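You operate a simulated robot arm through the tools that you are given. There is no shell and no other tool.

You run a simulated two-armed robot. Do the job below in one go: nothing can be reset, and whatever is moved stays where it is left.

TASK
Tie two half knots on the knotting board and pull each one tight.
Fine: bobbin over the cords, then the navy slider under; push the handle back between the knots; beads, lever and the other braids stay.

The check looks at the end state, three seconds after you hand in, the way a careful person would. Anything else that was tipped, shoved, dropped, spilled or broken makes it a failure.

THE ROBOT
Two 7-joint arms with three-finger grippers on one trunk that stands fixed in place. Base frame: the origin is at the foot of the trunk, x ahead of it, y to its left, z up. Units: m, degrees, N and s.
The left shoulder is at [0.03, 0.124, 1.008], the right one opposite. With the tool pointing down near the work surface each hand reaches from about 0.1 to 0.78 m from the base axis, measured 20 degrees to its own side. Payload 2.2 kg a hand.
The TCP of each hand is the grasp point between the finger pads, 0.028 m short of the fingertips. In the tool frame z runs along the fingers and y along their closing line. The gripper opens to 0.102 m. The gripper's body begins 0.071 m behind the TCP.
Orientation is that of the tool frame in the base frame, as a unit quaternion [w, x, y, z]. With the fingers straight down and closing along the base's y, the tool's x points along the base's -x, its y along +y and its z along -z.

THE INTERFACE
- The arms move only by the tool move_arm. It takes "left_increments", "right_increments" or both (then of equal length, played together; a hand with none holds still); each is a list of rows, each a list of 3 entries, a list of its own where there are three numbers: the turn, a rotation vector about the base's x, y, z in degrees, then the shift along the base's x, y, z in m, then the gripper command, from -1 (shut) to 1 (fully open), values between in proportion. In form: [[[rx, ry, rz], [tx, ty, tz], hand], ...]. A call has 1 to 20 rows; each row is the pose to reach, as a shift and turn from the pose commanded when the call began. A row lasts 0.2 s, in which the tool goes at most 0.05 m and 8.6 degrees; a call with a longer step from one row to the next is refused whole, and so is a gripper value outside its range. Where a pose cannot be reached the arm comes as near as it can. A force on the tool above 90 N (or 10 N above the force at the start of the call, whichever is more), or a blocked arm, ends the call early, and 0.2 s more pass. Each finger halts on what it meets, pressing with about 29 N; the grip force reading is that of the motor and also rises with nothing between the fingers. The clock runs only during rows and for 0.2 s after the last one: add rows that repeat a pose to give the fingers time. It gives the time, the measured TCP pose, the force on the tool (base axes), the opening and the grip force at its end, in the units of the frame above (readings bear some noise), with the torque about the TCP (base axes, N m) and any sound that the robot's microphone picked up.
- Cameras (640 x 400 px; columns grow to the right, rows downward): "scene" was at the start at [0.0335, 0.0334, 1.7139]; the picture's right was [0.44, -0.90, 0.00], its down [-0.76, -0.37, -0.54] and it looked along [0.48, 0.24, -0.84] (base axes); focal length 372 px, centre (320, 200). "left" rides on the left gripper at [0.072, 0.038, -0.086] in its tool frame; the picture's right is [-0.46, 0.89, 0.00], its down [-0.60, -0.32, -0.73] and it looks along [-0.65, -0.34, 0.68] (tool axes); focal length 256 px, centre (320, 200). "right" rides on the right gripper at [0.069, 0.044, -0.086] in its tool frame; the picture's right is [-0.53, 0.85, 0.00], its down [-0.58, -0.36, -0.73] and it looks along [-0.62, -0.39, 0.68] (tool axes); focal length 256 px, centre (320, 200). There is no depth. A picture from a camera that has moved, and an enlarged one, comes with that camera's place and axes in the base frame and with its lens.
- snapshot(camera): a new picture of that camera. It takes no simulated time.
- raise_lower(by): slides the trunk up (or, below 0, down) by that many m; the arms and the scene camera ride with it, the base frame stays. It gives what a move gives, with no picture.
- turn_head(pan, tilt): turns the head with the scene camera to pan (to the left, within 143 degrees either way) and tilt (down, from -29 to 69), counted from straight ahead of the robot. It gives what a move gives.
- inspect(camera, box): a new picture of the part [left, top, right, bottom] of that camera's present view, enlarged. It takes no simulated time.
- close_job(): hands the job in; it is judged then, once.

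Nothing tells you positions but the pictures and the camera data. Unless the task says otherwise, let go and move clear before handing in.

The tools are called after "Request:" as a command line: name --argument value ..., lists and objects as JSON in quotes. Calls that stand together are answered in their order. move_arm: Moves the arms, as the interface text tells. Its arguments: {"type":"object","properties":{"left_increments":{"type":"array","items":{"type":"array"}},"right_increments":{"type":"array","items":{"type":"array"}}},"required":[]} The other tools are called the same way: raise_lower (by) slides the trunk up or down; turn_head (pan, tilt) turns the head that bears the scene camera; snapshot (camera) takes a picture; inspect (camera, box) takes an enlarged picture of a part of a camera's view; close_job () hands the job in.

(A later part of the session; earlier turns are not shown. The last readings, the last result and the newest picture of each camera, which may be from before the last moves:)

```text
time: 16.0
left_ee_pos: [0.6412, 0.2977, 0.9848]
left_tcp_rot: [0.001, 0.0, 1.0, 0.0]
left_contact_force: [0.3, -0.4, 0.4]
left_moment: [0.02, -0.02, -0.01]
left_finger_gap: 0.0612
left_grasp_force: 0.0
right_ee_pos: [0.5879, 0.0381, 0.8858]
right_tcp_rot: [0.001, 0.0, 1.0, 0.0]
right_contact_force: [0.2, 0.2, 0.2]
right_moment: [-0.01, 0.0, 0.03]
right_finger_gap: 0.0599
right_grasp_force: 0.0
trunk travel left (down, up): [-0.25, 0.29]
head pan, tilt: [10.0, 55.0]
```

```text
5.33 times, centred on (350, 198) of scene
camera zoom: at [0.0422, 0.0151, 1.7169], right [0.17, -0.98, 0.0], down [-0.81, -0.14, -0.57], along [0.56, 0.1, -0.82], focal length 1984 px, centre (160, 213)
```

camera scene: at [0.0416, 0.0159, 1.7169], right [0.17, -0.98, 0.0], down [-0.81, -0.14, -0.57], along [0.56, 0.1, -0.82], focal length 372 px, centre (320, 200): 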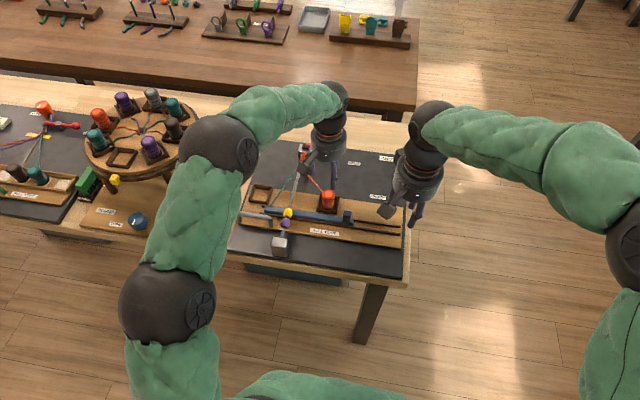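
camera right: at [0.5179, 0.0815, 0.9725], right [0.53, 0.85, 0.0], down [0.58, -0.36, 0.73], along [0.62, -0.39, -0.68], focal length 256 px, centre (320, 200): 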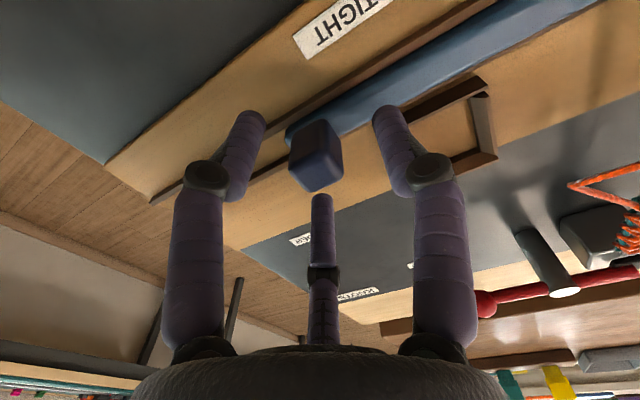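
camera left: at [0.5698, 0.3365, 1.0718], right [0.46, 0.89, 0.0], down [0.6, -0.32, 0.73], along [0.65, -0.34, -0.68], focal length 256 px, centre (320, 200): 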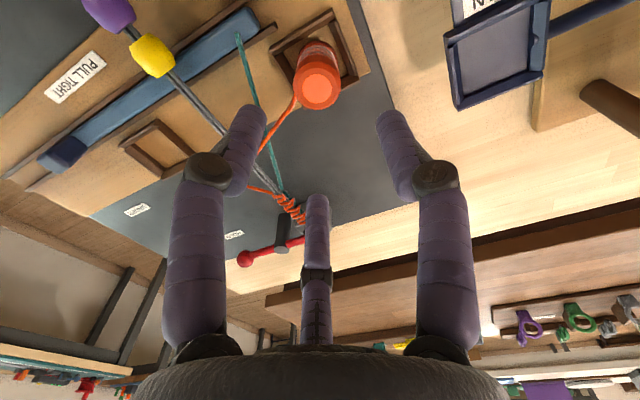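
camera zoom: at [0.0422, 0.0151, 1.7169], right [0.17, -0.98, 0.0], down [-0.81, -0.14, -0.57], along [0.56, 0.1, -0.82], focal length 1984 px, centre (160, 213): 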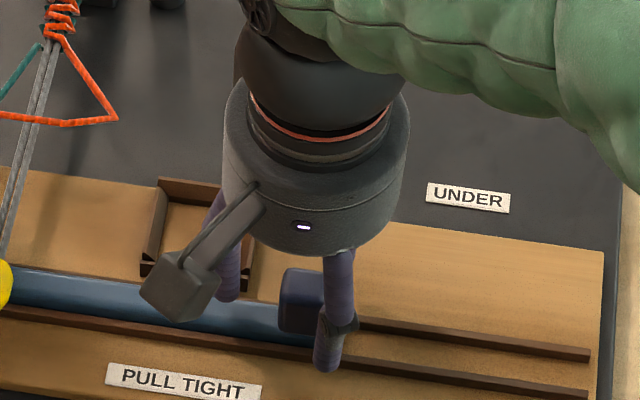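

The knob sits between the fingers. I'll close on it.

Request:
move_arm --right_increments '[[[0, 0, 0], [0, 0, 0], -0.2], [[0, 0, 0], [0, 0, 0], -0.6], [[0, 0, 0], [0, 0, 0], -0.9], [[0, 0, 0], [0, 0, 0], -0.9], [[0, 0, 0], [0, 0, 0], -0.9]]'

Request:
snapshot --camera "right"

Request:
inspect --camera "scene" --box '[220, 150, 410, 270]'

```text
time: 17.2
left_ee_pos: [0.6406, 0.2988, 0.9855]
left_tcp_rot: [0.0, -0.001, 1.0, 0.0]
left_contact_force: [0.2, -0.5, 0.0]
left_moment: [0.0, 0.02, -0.01]
left_finger_gap: 0.0612
left_grasp_force: 0.1
right_ee_pos: [0.5879, 0.0368, 0.8871]
right_tcp_rot: [0.0, 0.0, 1.0, 0.0]
right_contact_force: [0.8, -1.1, -0.8]
right_moment: [0.0, -0.04, -0.02]
right_finger_gap: 0.0265
right_grasp_force: 16.4
trunk travel left (down, up): [-0.25, 0.29]
head pan, tilt: [10.0, 55.0]
```

```text
taken
camera right: at [0.5181, 0.0814, 0.9726], right [0.53, 0.85, 0.0], down [0.58, -0.36, 0.73], along [0.62, -0.39, -0.68], focal length 256 px, centre (320, 200)
```

right: 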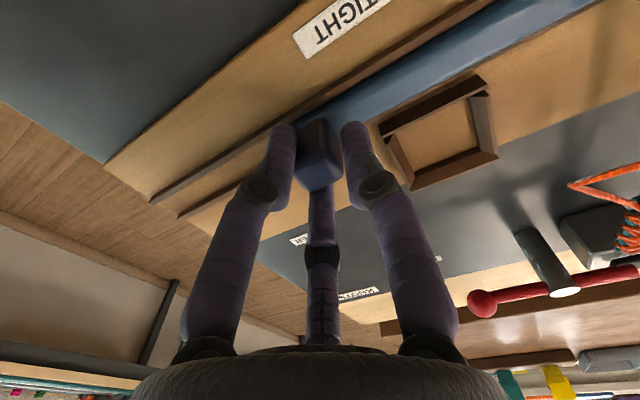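

```text
3.33 times, centred on (315, 210) of scene
camera zoom: at [0.0424, 0.015, 1.7169], right [0.17, -0.98, 0.0], down [-0.81, -0.14, -0.57], along [0.56, 0.1, -0.82], focal length 1240 px, centre (337, 167)
```

zoom: 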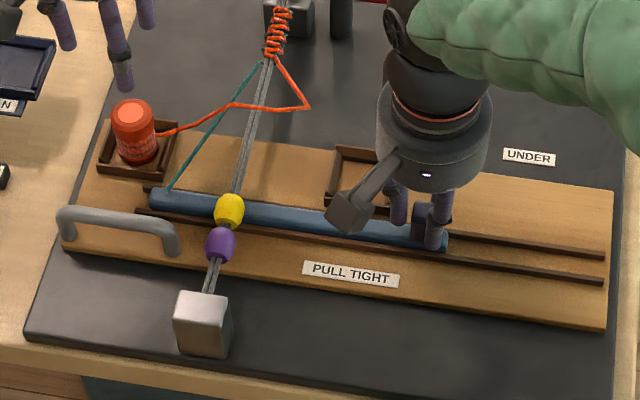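

The knob is gripped at 0.0265. I'll slide it toward −y along its rails, stopping short of the end to check.

Request:
move_arm --right_increments '[[[0, 0, 0], [0, -0.01, 0], -0.9], [[0, 0, 0], [0, -0.025, 0], -0.9], [[0, 0, 0], [0, -0.045, 0], -0.9], [[0, 0, 0], [0, -0.065, 0], -0.9], [[0, 0, 0], [0, -0.085, 0], -0.9], [[0, 0, 0], [0, -0.105, 0], -0.9], [[0, 0, 0], [0, -0.12, 0], -0.9], [[0, 0, 0], [0, -0.12, 0], -0.9]]'

Request:
inspect --camera "scene" --box '[220, 130, 440, 270]'

Request:
snapshot --camera "right"

```text
time: 19.0
left_ee_pos: [0.6397, 0.2991, 0.9852]
left_tcp_rot: [0.0, -0.001, 1.0, 0.0]
left_contact_force: [-0.2, -0.4, 0.5]
left_moment: [0.02, -0.01, 0.0]
left_finger_gap: 0.0613
left_grasp_force: 0.1
right_ee_pos: [0.5879, -0.0811, 0.8866]
right_tcp_rot: [-0.001, 0.0, 1.0, 0.0]
right_contact_force: [-1.0, 0.9, 6.2]
right_moment: [0.0, 0.05, -0.03]
right_finger_gap: 0.0264
right_grasp_force: 16.4
trunk travel left (down, up): [-0.25, 0.29]
head pan, tilt: [10.0, 55.0]
```

```text
2.86 times, centred on (330, 200) of scene
camera zoom: at [0.0416, 0.0153, 1.7169], right [0.17, -0.98, 0.0], down [-0.81, -0.14, -0.57], along [0.56, 0.1, -0.82], focal length 1063 px, centre (291, 200)
```

zoom: 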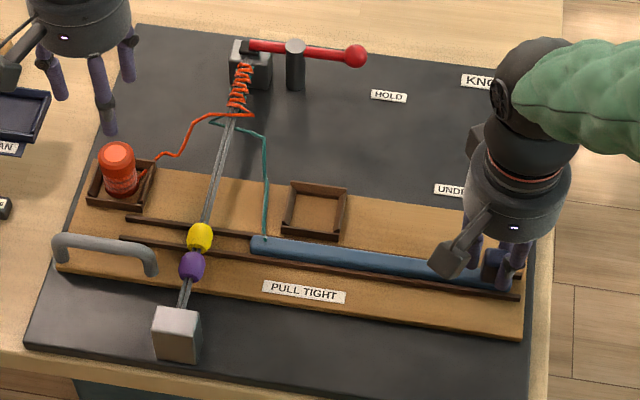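

```text
taken
camera right: at [0.5183, -0.0388, 0.9725], right [0.53, 0.85, 0.0], down [0.58, -0.36, 0.73], along [0.62, -0.39, -0.68], focal length 256 px, centre (320, 200)
```

right: 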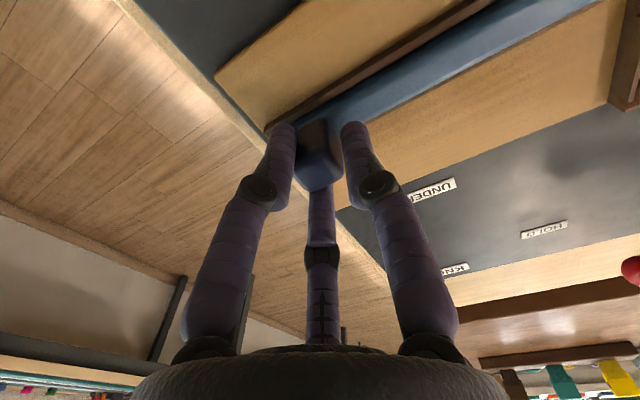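

The slider's cord has passed under the cords to the right, and a loose half knot is showing. I'll ease it further until it meets its end stop.

Request:
move_arm --right_increments '[[[0, 0, 0], [0, -0.005, 0], -0.9], [[0, 0, 0], [0, -0.01, 0], -0.9], [[0, 0, 0], [0, -0.014, 0], -0.9], [[0, 0, 0], [0, -0.017, 0], -0.9], [[0, 0, 0], [0, -0.017, 0], -0.9]]'

Request:
inspect --camera "scene" --box '[220, 130, 440, 270]'

```text
time: 20.2
left_ee_pos: [0.6425, 0.3023, 0.983]
left_tcp_rot: [0.0, 0.0, 1.0, -0.003]
left_contact_force: [-0.3, -0.1, -0.2]
left_moment: [0.0, 0.01, 0.0]
left_finger_gap: 0.0613
left_grasp_force: 0.0
right_ee_pos: [0.5871, -0.089, 0.8862]
right_tcp_rot: [0.001, -0.001, 1.0, 0.002]
right_contact_force: [0.6, 68.1, -6.3]
right_moment: [1.27, -0.34, -0.03]
right_finger_gap: 0.0265
right_grasp_force: 45.1
trunk travel left (down, up): [-0.25, 0.29]
head pan, tilt: [10.0, 55.0]
```

```text
2.86 times, centred on (330, 200) of scene
camera zoom: at [0.043, 0.0242, 1.7167], right [0.18, -0.98, 0.01], down [-0.81, -0.15, -0.57], along [0.56, 0.1, -0.82], focal length 1063 px, centre (291, 200)
```

zoom: 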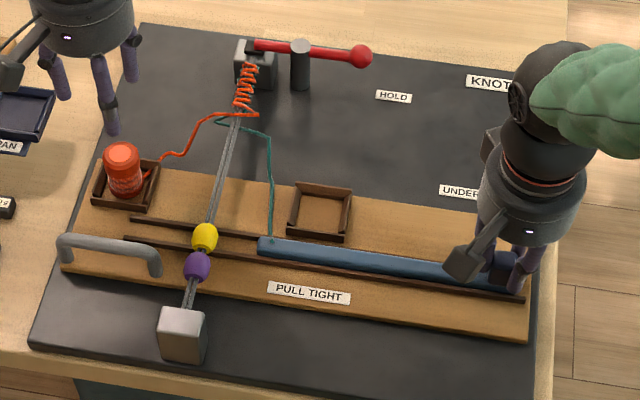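

The slider hit its end stop at about y = −0.089 with 68 N. I'll relax the push and then release the knob.

Request:
move_arm --right_increments '[[[0, 0, 0], [0, 0.005, 0], -0.9], [[0, 0, 0], [0, 0.0105, 0], -0.9], [[0, 0, 0], [0, 0.0105, 0], -0.9], [[0, 0, 0], [0, 0.0105, 0], -0.9]]'

```text
time: 21.2
left_ee_pos: [0.6414, 0.2993, 0.9853]
left_tcp_rot: [0.0, 0.0, 1.0, -0.001]
left_contact_force: [-0.2, -0.1, 0.2]
left_moment: [-0.01, 0.0, -0.02]
left_finger_gap: 0.0612
left_grasp_force: 0.1
right_ee_pos: [0.5885, -0.0877, 0.8863]
right_tcp_rot: [-0.001, 0.0, 1.0, -0.001]
right_contact_force: [-4.9, 24.8, -6.7]
right_moment: [0.82, 0.22, -0.07]
right_finger_gap: 0.0265
right_grasp_force: 45.2
trunk travel left (down, up): [-0.25, 0.29]
head pan, tilt: [10.0, 55.0]
```

Request:
move_arm --right_increments '[[[0, 0, 0], [0, 0.002, 0], -0.9], [[0, 0, 0], [0, 0.002, 0], -0.9], [[0, 0, 0], [0, 0.002, 0], -0.2], [[0, 0, 0], [0, 0.002, 0], 0.1], [[0, 0, 0], [0, 0.002, 0], 0.176], [[0, 0, 0], [0, 0.002, 0], 0.176]]'

Request:
snapshot --camera "right"

```text
time: 22.6
left_ee_pos: [0.641, 0.299, 0.9859]
left_tcp_rot: [0.0, 0.0, 1.0, 0.0]
left_contact_force: [1.1, -0.8, 0.7]
left_moment: [0.02, 0.03, 0.01]
left_finger_gap: 0.0613
left_grasp_force: 0.1
right_ee_pos: [0.5885, -0.0866, 0.8862]
right_tcp_rot: [0.0, -0.002, 1.0, 0.0]
right_contact_force: [0.5, -0.2, 0.9]
right_moment: [0.02, -0.05, 0.03]
right_finger_gap: 0.0597
right_grasp_force: 0.1
trunk travel left (down, up): [-0.25, 0.29]
head pan, tilt: [10.0, 55.0]
```

```text
taken
camera right: at [0.5187, -0.0427, 0.972], right [0.53, 0.85, 0.0], down [0.58, -0.36, 0.73], along [0.62, -0.39, -0.68], focal length 256 px, centre (320, 200)
```

right: 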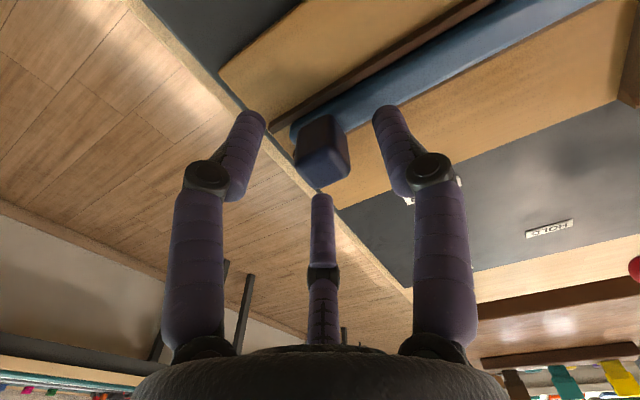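

The knob is released and undisturbed. I'll raise the right hand, and turn the left hand 90° while moving it above the handle.

Request:
move_arm --left_increments '[[[0, 0, -8.18], [-0.008, -0.001, 0], 0.176], [[0, 0, -16.36], [-0.017, -0.002, 0], 0.176], [[0, 0, -24.54], [-0.025, -0.003, 0], 0.176], [[0, 0, -32.72], [-0.033, -0.004, 0], 0.176], [[0, 0, -40.9], [-0.042, -0.005, 0], 0.176], [[0, 0, -49.08], [-0.05, -0.006, 0], 0.176], [[0, 0, -57.26], [-0.058, -0.007, 0], 0.176], [[0, 0, -65.44], [-0.067, -0.008, 0], 0.176], [[0, 0, -73.62], [-0.075, -0.009, 0], 0.176], [[0, 0, -81.8], [-0.083, -0.01, 0], 0.176], [[0, 0, -90], [-0.092, -0.011, 0], 0.176], [[0, 0, -90], [-0.092, -0.011, 0], 0.176]]' --right_increments '[[[0, 0, 0], [0, 0, 0.015], 0.176], [[0, 0, 0], [0, 0, 0.03], 0.176], [[0, 0, 0], [0, 0, 0.05], 0.176], [[0, 0, 0], [0, 0, 0.07], 0.176], [[0, 0, 0], [0, 0, 0.09], 0.176], [[0, 0, 0], [0, 0, 0.11], 0.176], [[0, 0, 0], [0, -0.01, 0.13], 0.176], [[0, 0, 0], [0, -0.02, 0.14], 0.176], [[0, 0, 0], [0, -0.03, 0.14], 0.176], [[0, 0, 0], [0, -0.03, 0.14], 0.176], [[0, 0, 0], [0, -0.03, 0.14], 0.176], [[0, 0, 0], [0, -0.03, 0.14], 0.176]]'

Request:
snapshot --camera "left"

Request:
snapshot --camera "scene"

Request:
inspect --camera "scene" --box '[220, 130, 440, 270]'

```text
time: 25.2
left_ee_pos: [0.5488, 0.2865, 0.9863]
left_tcp_rot: [0.001, 0.707, 0.707, 0.0]
left_contact_force: [-0.7, -0.3, 0.6]
left_moment: [0.01, -0.02, -0.03]
left_finger_gap: 0.0597
left_grasp_force: 0.1
right_ee_pos: [0.5887, -0.1166, 1.0261]
right_tcp_rot: [0.0, 0.0, 1.0, 0.0]
right_contact_force: [-0.2, 0.6, 0.6]
right_moment: [-0.02, 0.0, -0.01]
right_finger_gap: 0.06
right_grasp_force: 0.0
trunk travel left (down, up): [-0.25, 0.29]
head pan, tilt: [10.0, 55.0]
```

```text
taken
camera left: at [0.5882, 0.3598, 1.0733], right [0.89, -0.47, 0.0], down [-0.32, -0.6, 0.73], along [-0.34, -0.65, -0.68], focal length 256 px, centre (320, 200)
```

left: 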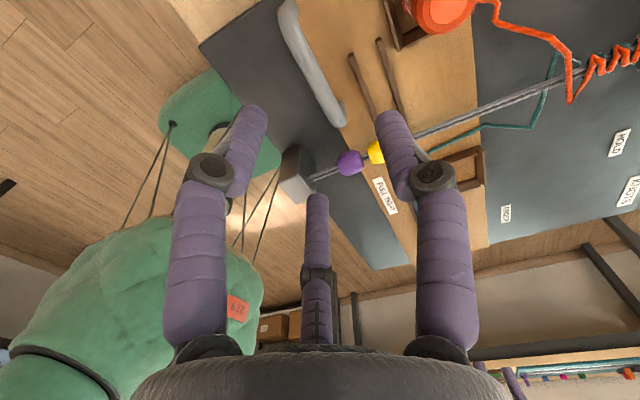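

```text
taken
camera scene: at [0.0425, 0.0152, 1.7169], right [0.17, -0.98, 0.0], down [-0.81, -0.14, -0.57], along [0.56, 0.1, -0.82], focal length 372 px, centre (320, 200)
```

scene: 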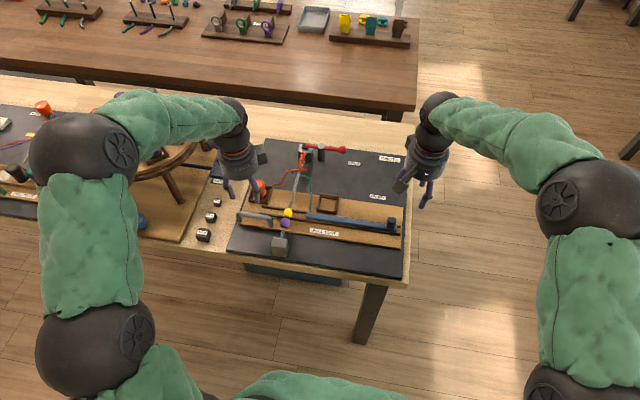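

```text
2.86 times, centred on (330, 200) of scene
camera zoom: at [0.0425, 0.0152, 1.7169], right [0.17, -0.98, 0.0], down [-0.81, -0.14, -0.57], along [0.56, 0.1, -0.82], focal length 1063 px, centre (291, 200)
```

zoom: 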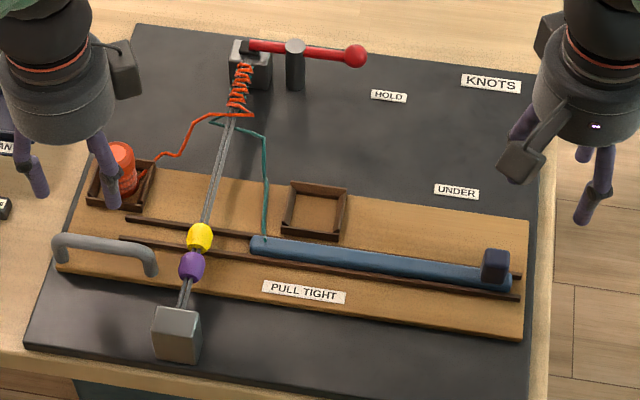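

The hand turned cleanly, and the loose half knot looks right. I'll re-triangulate the handle from both cameras before lowering.

Request:
inspect --camera "left" --box '[240, 0, 400, 140]'

Request:
inspect --camera "scene" --box '[230, 200, 290, 240]'

```text
2.86 times, centred on (320, 70) of left
camera zoom: at [0.5882, 0.3598, 1.0733], right [0.89, -0.47, 0.0], down [-0.32, -0.6, 0.73], along [-0.34, -0.65, -0.68], focal length 731 px, centre (320, 571)
```

zoom: 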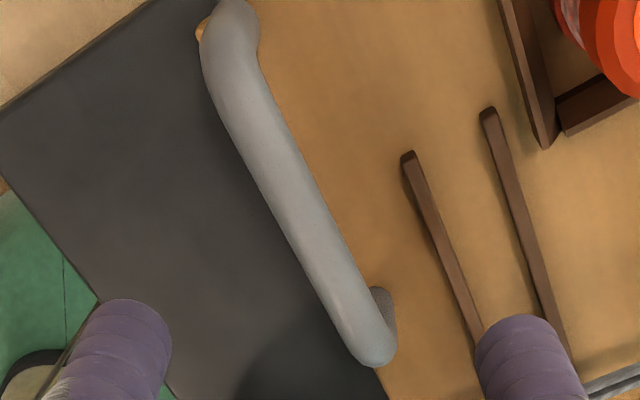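

```text
10.00 times, centred on (260, 220) of scene
camera zoom: at [0.0425, 0.0152, 1.7169], right [0.17, -0.98, 0.0], down [-0.81, -0.14, -0.57], along [0.56, 0.1, -0.82], focal length 3720 px, centre (920, 0)
```

zoom: 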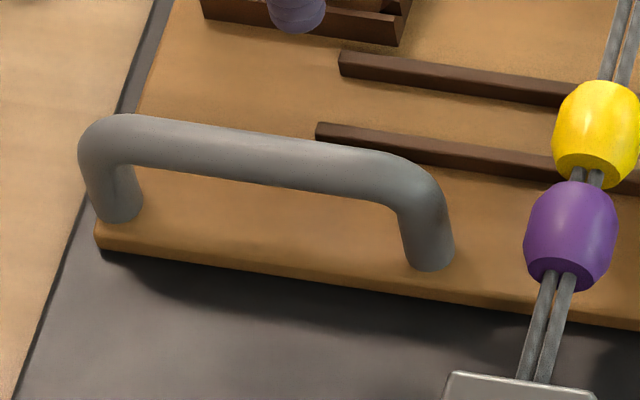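

The handle bar runs from y = 0.242 to 0.331 at x = 0.5485, centred near z = 0.861 and about 0.0115 thick. I'll lower the left hand astride it at y of about 0.292, keeping clear of the rail ends.

Request:
move_arm --left_increments '[[[0, 0, 0], [0, 0.006, -0.03], 0.0], [[0, 0, 0], [0, 0.006, -0.06], -0.1], [[0, 0, 0], [0, 0.006, -0.08], -0.1], [[0, 0, 0], [0, 0.006, -0.095], -0.1], [[0, 0, 0], [0, 0.006, -0.107], -0.1], [[0, 0, 0], [0, 0.006, -0.114], -0.1], [[0, 0, 0], [0, 0.006, -0.118], -0.1], [[0, 0, 0], [0, 0.006, -0.118], -0.1]]'

Request:
snapshot --camera "left"

Request:
inspect --camera "scene" --box '[220, 150, 340, 250]'

```text
time: 27.0
left_ee_pos: [0.5469, 0.292, 0.8684]
left_tcp_rot: [-0.001, 0.707, 0.707, 0.0]
left_contact_force: [-7.1, -0.5, -0.7]
left_moment: [0.07, 0.02, 0.03]
left_finger_gap: 0.0483
left_grasp_force: 2.1
right_ee_pos: [0.5877, -0.1172, 1.0256]
right_tcp_rot: [0.001, -0.001, 1.0, 0.0]
right_contact_force: [-0.9, -0.6, -0.9]
right_moment: [0.02, 0.02, 0.0]
right_finger_gap: 0.06
right_grasp_force: 0.0
trunk travel left (down, up): [-0.25, 0.29]
head pan, tilt: [10.0, 55.0]
```

```text
taken
camera left: at [0.5867, 0.3654, 0.9552], right [0.89, -0.46, 0.0], down [-0.32, -0.6, 0.73], along [-0.34, -0.65, -0.68], focal length 256 px, centre (320, 200)
```

left: 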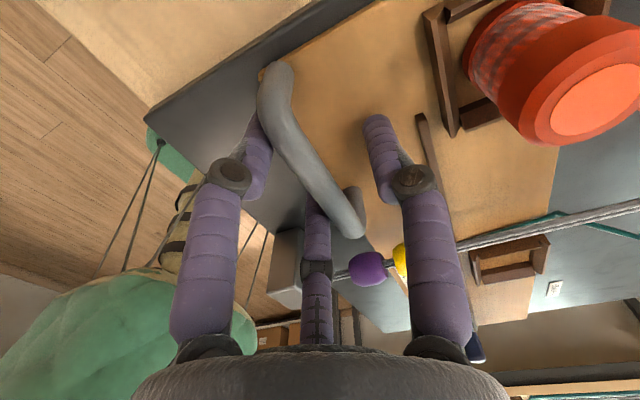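

```text
4.00 times, centred on (280, 200) of scene
camera zoom: at [0.0413, 0.015, 1.7169], right [0.17, -0.98, 0.0], down [-0.81, -0.14, -0.57], along [0.57, 0.1, -0.82], focal length 1488 px, centre (480, 200)
```

zoom: 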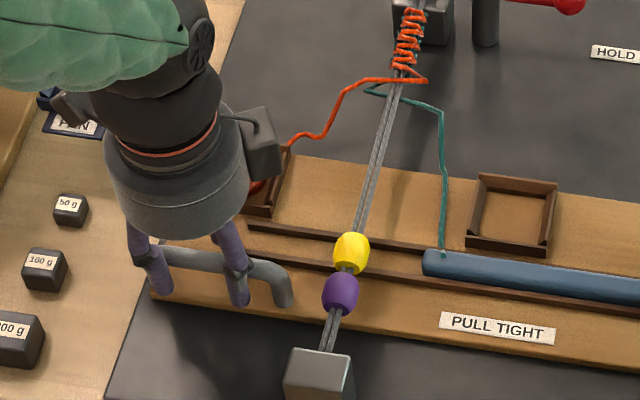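

The near-side jaws are lightly touching the bar with about 7 N, so the bar sits nearer than my TCP. I'll shift about 1 cm toward −x to centre on it, then look before closing.

Request:
move_arm --left_increments '[[[0, 0, 0], [-0.005, 0, 0], -0.1], [[0, 0, 0], [-0.01, 0, 0], -0.1], [[0, 0, 0], [-0.01, 0, 0], -0.1]]'

Request:
snapshot --camera "left"

Request:
inspect --camera "scene" --box '[220, 150, 340, 250]'

```text
time: 27.8
left_ee_pos: [0.5388, 0.2935, 0.8687]
left_tcp_rot: [0.0, 0.707, 0.708, -0.001]
left_contact_force: [-0.6, -0.1, -0.3]
left_moment: [0.02, -0.01, -0.01]
left_finger_gap: 0.046
left_grasp_force: 0.0
right_ee_pos: [0.5883, -0.117, 1.0248]
right_tcp_rot: [0.0, 0.0, 1.0, 0.0]
right_contact_force: [-0.8, 0.6, -0.2]
right_moment: [-0.01, -0.02, -0.02]
right_finger_gap: 0.06
right_grasp_force: 0.0
trunk travel left (down, up): [-0.25, 0.29]
head pan, tilt: [10.0, 55.0]
```

```text
taken
camera left: at [0.5782, 0.3657, 0.9554], right [0.89, -0.46, 0.0], down [-0.32, -0.6, 0.73], along [-0.34, -0.65, -0.68], focal length 256 px, centre (320, 200)
```

left: 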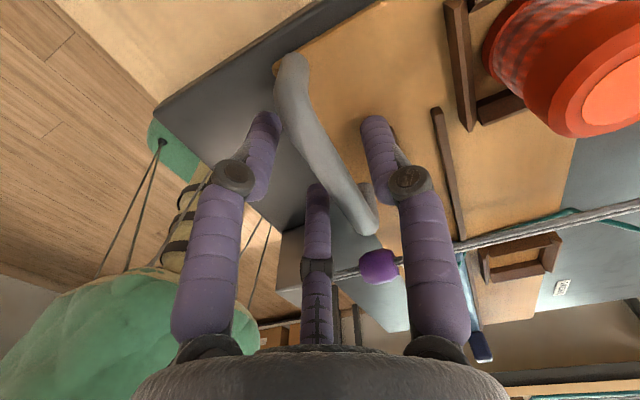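

```text
4.00 times, centred on (280, 200) of scene
camera zoom: at [0.0425, 0.0151, 1.7169], right [0.17, -0.98, 0.0], down [-0.81, -0.14, -0.57], along [0.56, 0.1, -0.82], focal length 1488 px, centre (480, 200)
```

zoom: 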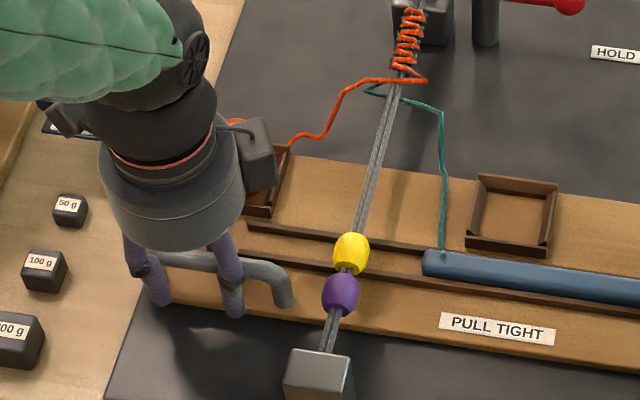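

The bar is now between the jaws with no contact. I'll close gently.

Request:
move_arm --left_increments '[[[0, 0, 0], [0, 0, 0], -0.3], [[0, 0, 0], [0, 0, 0], -0.6], [[0, 0, 0], [0, 0, 0], -0.9], [[0, 0, 0], [0, 0, 0], -1.0], [[0, 0, 0], [0, 0, 0], -1.0]]'

Request:
snapshot --camera "left"

Request:
inspect --camera "scene" --box '[220, 150, 340, 250]'

```text
time: 29.0
left_ee_pos: [0.5387, 0.2929, 0.8695]
left_tcp_rot: [-0.001, 0.707, 0.707, -0.001]
left_contact_force: [4.5, 0.8, 0.0]
left_moment: [0.0, -0.05, -0.02]
left_finger_gap: 0.0215
left_grasp_force: 45.0
right_ee_pos: [0.5883, -0.1178, 1.0258]
right_tcp_rot: [0.001, 0.0, 1.0, 0.0]
right_contact_force: [0.0, -0.1, -0.9]
right_moment: [0.01, 0.03, -0.01]
right_finger_gap: 0.0602
right_grasp_force: 0.0
trunk travel left (down, up): [-0.25, 0.29]
head pan, tilt: [10.0, 55.0]
```

```text
taken
camera left: at [0.5785, 0.3657, 0.9554], right [0.89, -0.46, 0.0], down [-0.32, -0.6, 0.73], along [-0.34, -0.65, -0.68], focal length 256 px, centre (320, 200)
```

left: 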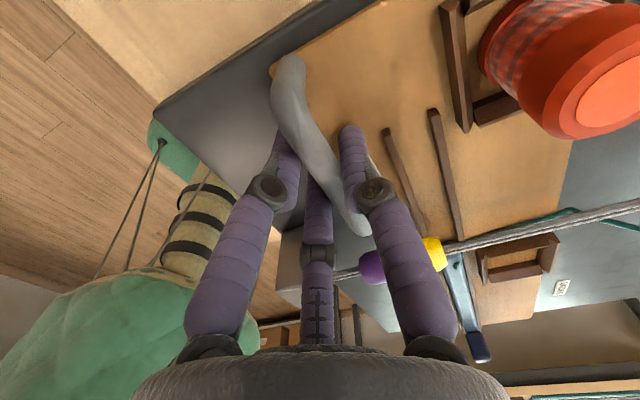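

```text
4.00 times, centred on (280, 200) of scene
camera zoom: at [0.0428, 0.0151, 1.7169], right [0.17, -0.98, 0.0], down [-0.81, -0.14, -0.57], along [0.56, 0.1, -0.82], focal length 1488 px, centre (480, 200)
```

zoom: 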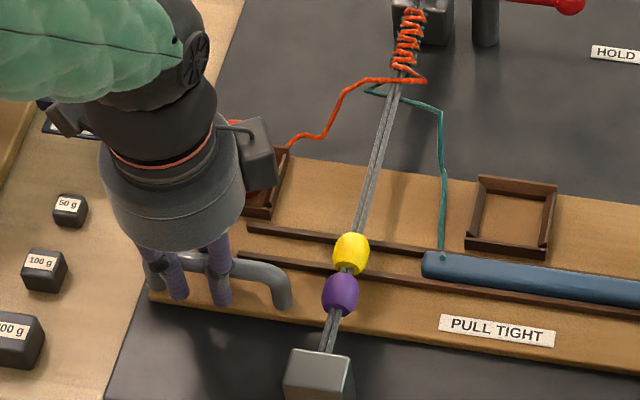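

The handle is held securely at a gap of 0.0215. I'll pull slowly toward −x and watch the force.

Request:
move_arm --left_increments '[[[0, 0, 0], [-0.005, 0, 0], -1.0], [[0, 0, 0], [-0.01, 0, 0], -1.0], [[0, 0, 0], [-0.015, 0, 0], -1.0], [[0, 0, 0], [-0.02, 0, 0], -1.0], [[0, 0, 0], [-0.02, 0, 0], -1.0]]'

Request:
inspect --camera "scene" --box '[220, 130, 440, 270]'

```text
time: 30.2
left_ee_pos: [0.5179, 0.2937, 0.869]
left_tcp_rot: [-0.001, 0.707, 0.707, 0.001]
left_contact_force: [0.8, 0.4, -6.6]
left_moment: [0.22, 0.02, -0.06]
left_finger_gap: 0.0212
left_grasp_force: 45.3
right_ee_pos: [0.5894, -0.1183, 1.0244]
right_tcp_rot: [0.0, 0.0, 1.0, 0.001]
right_contact_force: [0.2, 0.4, 0.4]
right_moment: [-0.01, 0.01, 0.0]
right_finger_gap: 0.0601
right_grasp_force: 0.0
trunk travel left (down, up): [-0.25, 0.29]
head pan, tilt: [10.0, 55.0]
```

```text
2.86 times, centred on (330, 200) of scene
camera zoom: at [0.0428, 0.0154, 1.7168], right [0.17, -0.98, 0.0], down [-0.81, -0.14, -0.57], along [0.56, 0.1, -0.82], focal length 1063 px, centre (291, 200)
```

zoom: 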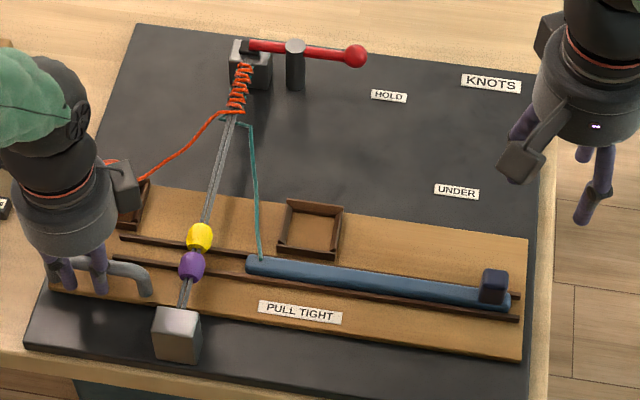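

The whole wooden sledge slides and the loops are drawing in while the beads stay put. I'll continue pulling.

Request:
move_arm --left_increments '[[[0, 0, 0], [-0.005, 0, 0], -1.0], [[0, 0, 0], [-0.01, 0, 0], -1.0], [[0, 0, 0], [-0.015, 0, 0], -1.0], [[0, 0, 0], [-0.015, 0, 0], -1.0]]'

Request:
inspect --camera "scene" --box '[220, 130, 440, 270]'

```text
time: 31.2
left_ee_pos: [0.5051, 0.2932, 0.8683]
left_tcp_rot: [0.0, 0.707, 0.708, 0.0]
left_contact_force: [0.8, -0.6, -2.6]
left_moment: [-0.29, 0.02, -0.06]
left_finger_gap: 0.0211
left_grasp_force: 44.9
right_ee_pos: [0.588, -0.116, 1.0263]
right_tcp_rot: [0.0, 0.0, 1.0, 0.0]
right_contact_force: [0.5, -1.1, -0.1]
right_moment: [0.01, 0.03, 0.01]
right_finger_gap: 0.0602
right_grasp_force: 0.1
trunk travel left (down, up): [-0.25, 0.29]
head pan, tilt: [10.0, 55.0]
```

```text
2.86 times, centred on (330, 200) of scene
camera zoom: at [0.0426, 0.0153, 1.7169], right [0.17, -0.98, 0.0], down [-0.81, -0.14, -0.57], along [0.56, 0.1, -0.82], focal length 1063 px, centre (291, 200)
```

zoom: 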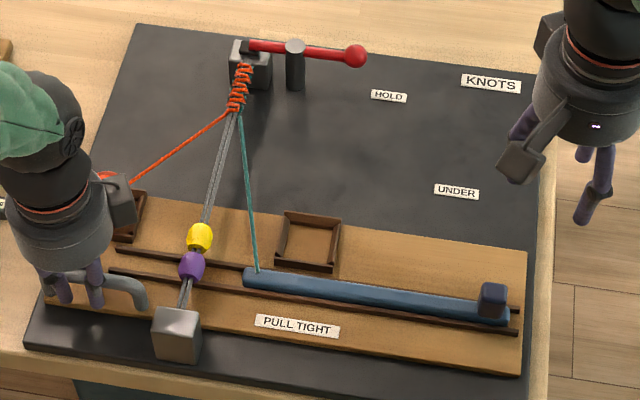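

The knot has drawn up, with both working cords straight. I'll pull a little further in small steps to find the stop and be sure it is tight.

Request:
move_arm --left_increments '[[[0, 0, 0], [-0.003, 0, 0], -1.0], [[0, 0, 0], [-0.006, 0, 0], -1.0], [[0, 0, 0], [-0.009, 0, 0], -1.0], [[0, 0, 0], [-0.009, 0, 0], -1.0]]'

Request:
inspect --camera "scene" --box '[220, 130, 440, 270]'

Request:
inspect --camera "scene" --box '[280, 135, 340, 180]'

```text
time: 32.2
left_ee_pos: [0.4968, 0.292, 0.8681]
left_tcp_rot: [0.0, 0.707, 0.707, 0.001]
left_contact_force: [4.2, -0.9, -4.8]
left_moment: [0.02, -0.01, -0.06]
left_finger_gap: 0.0212
left_grasp_force: 45.1
right_ee_pos: [0.5882, -0.116, 1.0241]
right_tcp_rot: [0.0, 0.0, 1.0, 0.001]
right_contact_force: [-0.9, 0.1, 0.1]
right_moment: [0.0, -0.04, -0.02]
right_finger_gap: 0.0598
right_grasp_force: 0.0
trunk travel left (down, up): [-0.25, 0.29]
head pan, tilt: [10.0, 55.0]
```

```text
2.86 times, centred on (330, 200) of scene
camera zoom: at [0.0433, 0.0153, 1.7168], right [0.17, -0.98, 0.0], down [-0.81, -0.14, -0.57], along [0.56, 0.1, -0.82], focal length 1063 px, centre (291, 200)
```

zoom: 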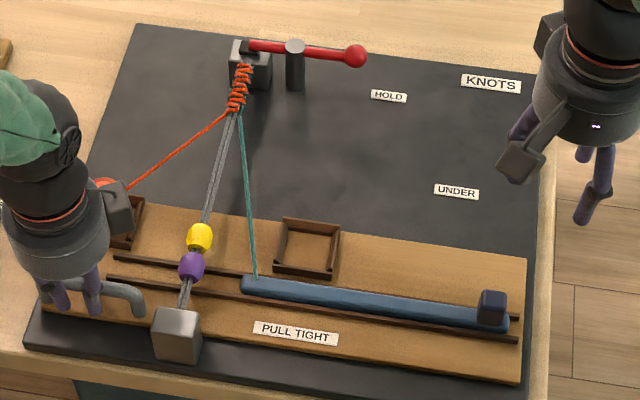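

```text
8.89 times, centred on (310, 158) of scene
camera zoom: at [0.0433, 0.0153, 1.7168], right [0.17, -0.98, 0.0], down [-0.81, -0.14, -0.57], along [0.56, 0.1, -0.82], focal length 3307 px, centre (409, 578)
```

zoom: 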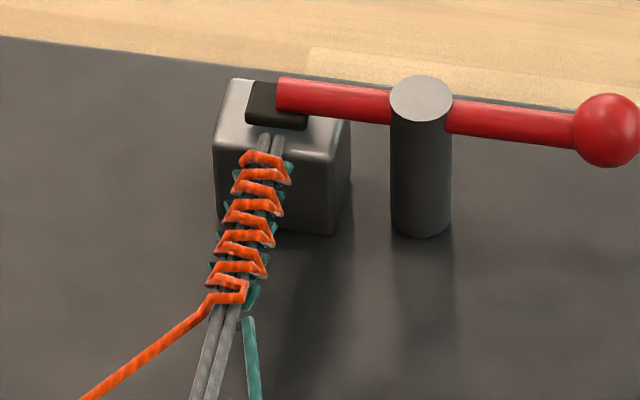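

The new turn is on the stack and snug. A few more millimetres will confirm the end stop.

Request:
move_arm --left_increments '[[[0, 0, 0], [-0.002, 0, 0], -1.0], [[0, 0, 0], [-0.004, 0, 0], -1.0], [[0, 0, 0], [-0.006, 0, 0], -1.0], [[0, 0, 0], [-0.006, 0, 0], -1.0]]'

Request:
inspect --camera "scene" --box '[220, 170, 340, 260]'

```text
time: 33.2
left_ee_pos: [0.4959, 0.2918, 0.8685]
left_tcp_rot: [0.002, 0.707, 0.707, 0.002]
left_contact_force: [36.9, -1.5, -9.9]
left_moment: [0.15, -0.1, -0.04]
left_finger_gap: 0.0214
left_grasp_force: 45.1
right_ee_pos: [0.5921, -0.1169, 1.0237]
right_tcp_rot: [-0.002, 0.0, 1.0, -0.001]
right_contact_force: [0.0, -0.2, -0.7]
right_moment: [0.01, 0.02, 0.0]
right_finger_gap: 0.0599
right_grasp_force: 0.0
trunk travel left (down, up): [-0.25, 0.29]
head pan, tilt: [10.0, 55.0]
```

```text
4.44 times, centred on (280, 215) of scene
camera zoom: at [0.0481, 0.0155, 1.7167], right [0.17, -0.98, 0.0], down [-0.81, -0.14, -0.57], along [0.56, 0.1, -0.82], focal length 1654 px, centre (498, 133)
```

zoom: 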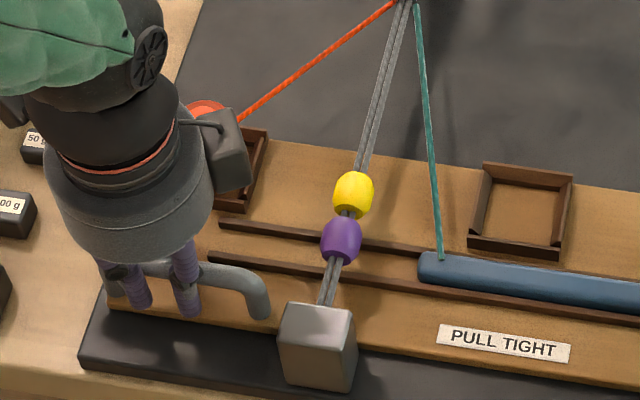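

Firm stop at 37 N with both cords taut, so the first knot is tight. I'll push the handle back to its starting position.

Request:
move_arm --left_increments '[[[0, 0, 0], [0.006, 0, 0], -1.0], [[0, 0, 0], [0.014, 0, 0], -1.0], [[0, 0, 0], [0.022, 0, 0], -1.0], [[0, 0, 0], [0.03, 0, 0], -1.0], [[0, 0, 0], [0.038, 0, 0], -1.0], [[0, 0, 0], [0.045, 0, 0], -1.0], [[0, 0, 0], [0.05, 0, 0], -1.0], [[0, 0, 0], [0.05, 0, 0], -1.0]]'

Request:
inspect --camera "scene" --box '[220, 130, 440, 270]'

```text
time: 35.0
left_ee_pos: [0.5407, 0.2932, 0.8687]
left_tcp_rot: [0.0, 0.707, 0.707, 0.0]
left_contact_force: [1.7, 4.6, -2.3]
left_moment: [0.06, -0.03, -0.02]
left_finger_gap: 0.0213
left_grasp_force: 45.3
right_ee_pos: [0.5891, -0.1152, 1.0247]
right_tcp_rot: [0.0, 0.0, 1.0, 0.0]
right_contact_force: [-0.3, 1.1, 0.7]
right_moment: [-0.01, -0.01, 0.0]
right_finger_gap: 0.0602
right_grasp_force: 0.2
trunk travel left (down, up): [-0.25, 0.29]
head pan, tilt: [10.0, 55.0]
```

```text
2.86 times, centred on (330, 200) of scene
camera zoom: at [0.0428, 0.0159, 1.7168], right [0.17, -0.98, 0.0], down [-0.81, -0.14, -0.57], along [0.56, 0.1, -0.82], focal length 1063 px, centre (291, 200)
```

zoom: 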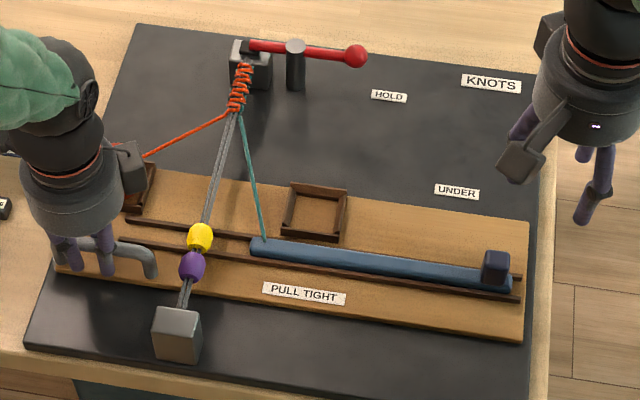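

The sledge is back where it started, with the label at the same pixel. I'll nudge a few millimetres more to be certain it is fully home, watching the force.

Request:
move_arm --left_increments '[[[0, 0, 0], [0.002, 0, 0], -1.0], [[0, 0, 0], [0.004, 0, 0], -1.0], [[0, 0, 0], [0.004, 0, 0], -1.0]]'

Request:
inspect --camera "scene" --box '[220, 130, 440, 270]'

```text
time: 35.8
left_ee_pos: [0.5423, 0.2929, 0.8685]
left_tcp_rot: [-0.001, 0.707, 0.707, -0.001]
left_contact_force: [-11.2, 7.5, 1.2]
left_moment: [0.29, 0.11, -0.03]
left_finger_gap: 0.021
left_grasp_force: 45.0
right_ee_pos: [0.5876, -0.116, 1.0264]
right_tcp_rot: [0.0, 0.0, 1.0, -0.001]
right_contact_force: [0.6, -0.1, 0.2]
right_moment: [0.02, 0.03, 0.03]
right_finger_gap: 0.0597
right_grasp_force: 0.0
trunk travel left (down, up): [-0.25, 0.29]
head pan, tilt: [10.0, 55.0]
```

```text
2.86 times, centred on (330, 200) of scene
camera zoom: at [0.0405, 0.0159, 1.717], right [0.17, -0.98, 0.0], down [-0.81, -0.14, -0.57], along [0.57, 0.1, -0.82], focal length 1063 px, centre (291, 200)
```

zoom: 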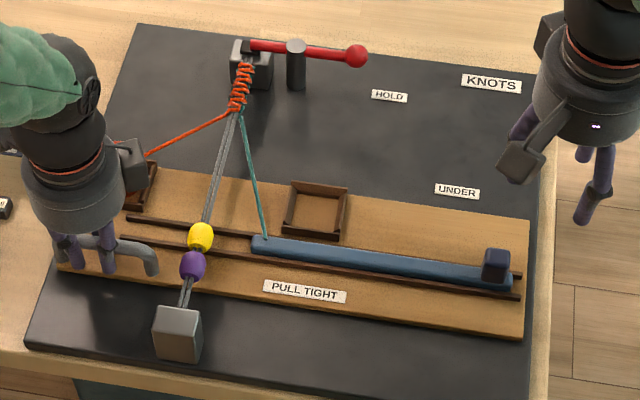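

The sledge is against its back stop at about 11 N. I'll relax, open the jaws and rise off the handle.

Request:
move_arm --left_increments '[[[0, 0, 0], [-0.003, 0, 0], -1.0], [[0, 0, 0], [-0.003, 0, 0], -1.0], [[0, 0, 0], [-0.003, 0, 0], -0.5], [[0, 0, 0], [-0.003, 0, 0], -0.1], [[0, 0, 0], [-0.003, 0, 0], -0.1], [[0, 0, 0], [-0.003, 0, 0.02], -0.1], [[0, 0, 0], [-0.003, 0, 0.05], 0.0], [[0, 0, 0], [-0.003, 0, 0.09], 0.1], [[0, 0, 0], [-0.003, 0, 0.125], 0.2], [[0, 0, 0], [-0.003, 0, 0.125], 0.2]]'

Request:
inspect --camera "scene" --box '[220, 130, 440, 270]'

Request:
snapshot --camera "left"

```text
time: 38.0
left_ee_pos: [0.5398, 0.2932, 0.995]
left_tcp_rot: [0.0, 0.707, 0.707, 0.0]
left_contact_force: [0.9, -0.6, 0.5]
left_moment: [-0.02, 0.03, 0.03]
left_finger_gap: 0.0611
left_grasp_force: 0.2
right_ee_pos: [0.5884, -0.1166, 1.0248]
right_tcp_rot: [0.0, -0.001, 1.0, 0.0]
right_contact_force: [-0.2, 0.1, 0.4]
right_moment: [-0.01, 0.0, 0.0]
right_finger_gap: 0.06
right_grasp_force: 0.1
trunk travel left (down, up): [-0.25, 0.29]
head pan, tilt: [10.0, 55.0]
```

```text
2.86 times, centred on (330, 200) of scene
camera zoom: at [0.0427, 0.0154, 1.7169], right [0.17, -0.98, 0.0], down [-0.81, -0.14, -0.57], along [0.56, 0.1, -0.82], focal length 1063 px, centre (291, 200)
```

zoom: 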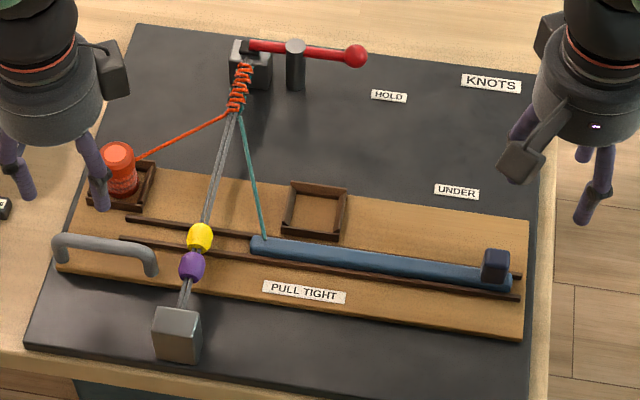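

```text
taken
camera left: at [0.5789, 0.3663, 1.0815], right [0.89, -0.46, 0.0], down [-0.32, -0.6, 0.73], along [-0.34, -0.65, -0.68], focal length 256 px, centre (320, 200)
```

left: 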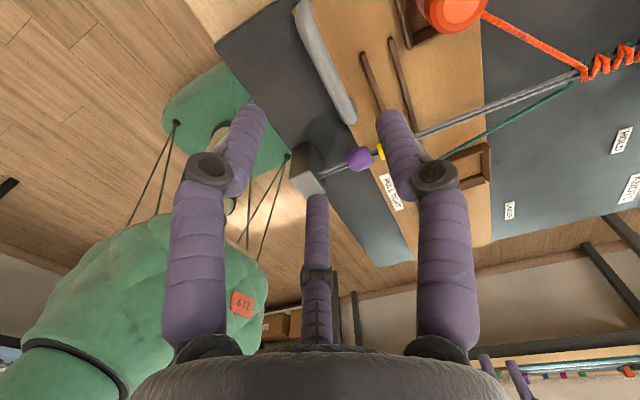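

The handle is free and everything stands as before. I'll move the left hand, keeping this orientation so the jaws clear the cord, to above the bobbin in the left cradle.

Request:
move_arm --left_increments '[[[0, 0, 0], [0.03, 0.001, 0], 0.2], [[0, 0, 0], [0.06, 0.002, 0], 0.2], [[0, 0, 0], [0.09, 0.004, -0.007], 0.2], [[0, 0, 0], [0.101, 0.005, -0.013], 0.2], [[0, 0, 0], [0.101, 0.005, -0.013], 0.2]]'

Request:
snapshot --camera "left"

Request:
inspect --camera "scene" --box '[230, 160, 310, 210]'

```text
time: 39.2
left_ee_pos: [0.6421, 0.2963, 0.9804]
left_tcp_rot: [0.001, 0.707, 0.707, -0.001]
left_contact_force: [0.1, 0.1, 0.3]
left_moment: [-0.01, -0.03, -0.04]
left_finger_gap: 0.0613
left_grasp_force: 0.0
right_ee_pos: [0.5885, -0.116, 1.0258]
right_tcp_rot: [0.0, 0.001, 1.0, 0.0]
right_contact_force: [-0.6, -1.3, 0.3]
right_moment: [-0.02, -0.03, 0.0]
right_finger_gap: 0.0599
right_grasp_force: 0.0
trunk travel left (down, up): [-0.25, 0.29]
head pan, tilt: [10.0, 55.0]
```

```text
taken
camera left: at [0.6807, 0.3696, 1.0675], right [0.89, -0.46, 0.0], down [-0.32, -0.6, 0.73], along [-0.34, -0.65, -0.68], focal length 256 px, centre (320, 200)
```

left: 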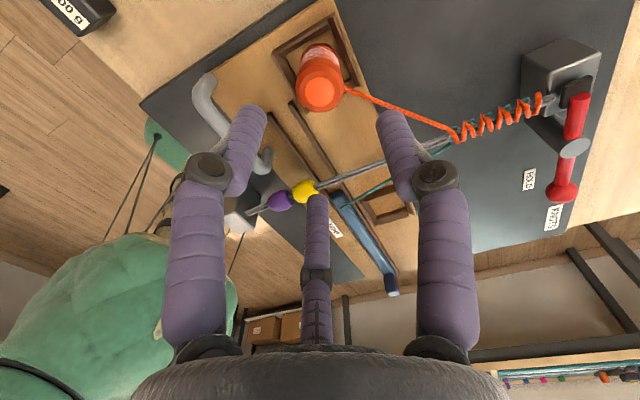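

```text
8.00 times, centred on (270, 185) of scene
camera zoom: at [0.0425, 0.0151, 1.7169], right [0.17, -0.98, 0.0], down [-0.81, -0.14, -0.57], along [0.56, 0.1, -0.82], focal length 2976 px, centre (720, 320)
```

zoom: 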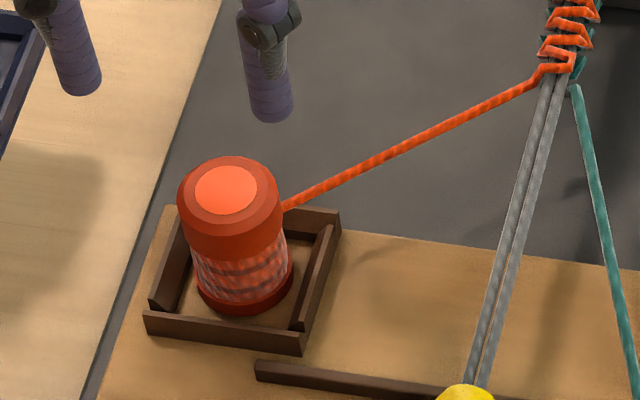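

The bobbin is upright and centred under the hand. I'll descend to the same grasp height and close.

Request:
move_arm --left_increments '[[[0, 0, 0], [0, 0, -0.03], 0.25], [[0, 0, 0], [0, 0, -0.06], 0.25], [[0, 0, 0], [0, 0, -0.08], 0.25], [[0, 0, 0], [0, 0, -0.093], 0.25], [[0, 0, 0], [0, 0, -0.101], 0.25], [[0, 0, 0], [0, 0, -0.105], 0.25], [[0, 0, 0], [0, 0, -0.105], 0.25]]'

Request:
snapshot --camera "left"

```text
time: 40.8
left_ee_pos: [0.6411, 0.2977, 0.8751]
left_tcp_rot: [0.0, 0.707, 0.708, 0.0]
left_contact_force: [-0.8, -0.1, 0.1]
left_moment: [0.02, 0.02, 0.01]
left_finger_gap: 0.0639
left_grasp_force: 0.0
right_ee_pos: [0.588, -0.1161, 1.0254]
right_tcp_rot: [0.0, 0.0, 1.0, 0.0]
right_contact_force: [-0.5, -0.2, 0.5]
right_moment: [-0.04, -0.01, 0.04]
right_finger_gap: 0.0601
right_grasp_force: 0.1
trunk travel left (down, up): [-0.25, 0.29]
head pan, tilt: [10.0, 55.0]
```

```text
taken
camera left: at [0.6803, 0.3707, 0.9626], right [0.89, -0.46, 0.0], down [-0.32, -0.6, 0.73], along [-0.34, -0.65, -0.68], focal length 256 px, centre (320, 200)
```

left: 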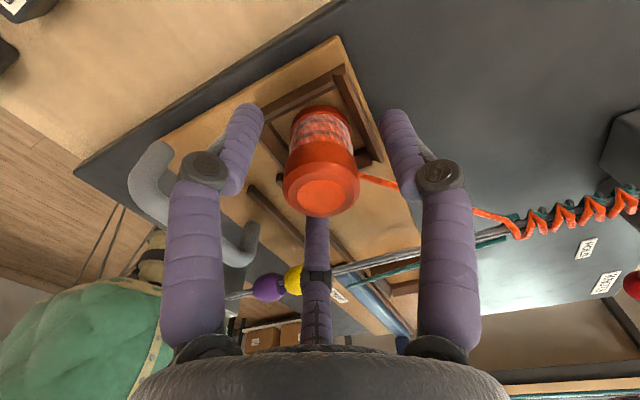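

Request:
move_arm --left_increments '[[[0, 0, 0], [0, 0, 0], -0.1], [[0, 0, 0], [0, 0, 0], -0.5], [[0, 0, 0], [0, 0, 0], -0.8], [[0, 0, 0], [0, 0, 0], -0.8], [[0, 0, 0], [0, 0, 0], -0.8]]'

Request:
snapshot --camera "left"

```text
time: 42.0
left_ee_pos: [0.642, 0.2976, 0.8761]
left_tcp_rot: [0.0, 0.707, 0.707, 0.0]
left_contact_force: [0.3, -0.4, 1.2]
left_moment: [0.03, -0.01, -0.03]
left_finger_gap: 0.0349
left_grasp_force: 28.6
right_ee_pos: [0.5884, -0.1171, 1.0253]
right_tcp_rot: [0.0, -0.001, 1.0, 0.0]
right_contact_force: [0.5, 0.4, 0.1]
right_moment: [0.0, -0.02, 0.04]
right_finger_gap: 0.0601
right_grasp_force: 0.0
trunk travel left (down, up): [-0.25, 0.29]
head pan, tilt: [10.0, 55.0]
```

```text
taken
camera left: at [0.6803, 0.3707, 0.9628], right [0.89, -0.46, 0.0], down [-0.32, -0.6, 0.73], along [-0.34, -0.65, -0.68], focal length 256 px, centre (320, 200)
```

left: 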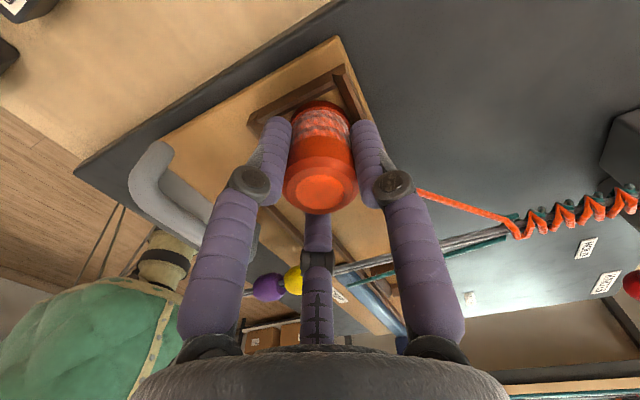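

The bobbin is gripped. I'll lift it 0.08 m and carry it back over the cords to above the right cradle.

Request:
move_arm --left_increments '[[[0, 0, 0], [0, 0, 0.01], -0.8], [[0, 0, 0], [0, 0, 0.03], -0.8], [[0, 0, 0], [0, 0, 0.055], -0.8], [[0, 0, 0], [0, 0, 0.08], -0.8], [[0, 0, 0], [0, 0, 0.08], -0.8]]'

Request:
snapshot --camera "left"

```text
time: 43.2
left_ee_pos: [0.6407, 0.2956, 0.9562]
left_tcp_rot: [-0.001, 0.707, 0.707, 0.0]
left_contact_force: [0.5, 0.2, -1.1]
left_moment: [-0.01, 0.03, 0.0]
left_finger_gap: 0.0347
left_grasp_force: 29.1
right_ee_pos: [0.5882, -0.1165, 1.0247]
right_tcp_rot: [0.0, 0.0, 1.0, 0.0]
right_contact_force: [0.5, -0.6, 0.4]
right_moment: [0.02, 0.01, 0.01]
right_finger_gap: 0.0601
right_grasp_force: 0.0
trunk travel left (down, up): [-0.25, 0.29]
head pan, tilt: [10.0, 55.0]
```

```text
taken
camera left: at [0.6803, 0.3685, 1.0429], right [0.89, -0.46, 0.0], down [-0.32, -0.6, 0.73], along [-0.34, -0.65, -0.68], focal length 256 px, centre (320, 200)
```

left: 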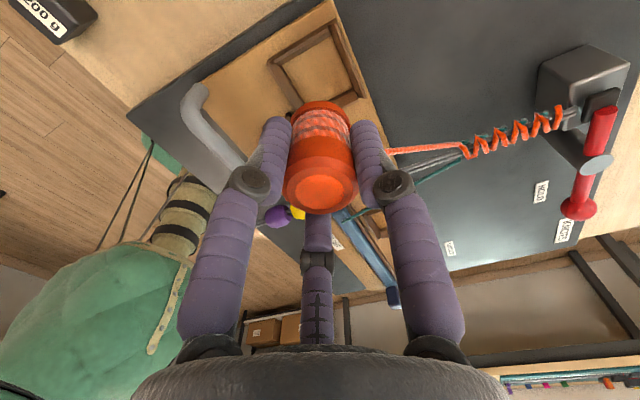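

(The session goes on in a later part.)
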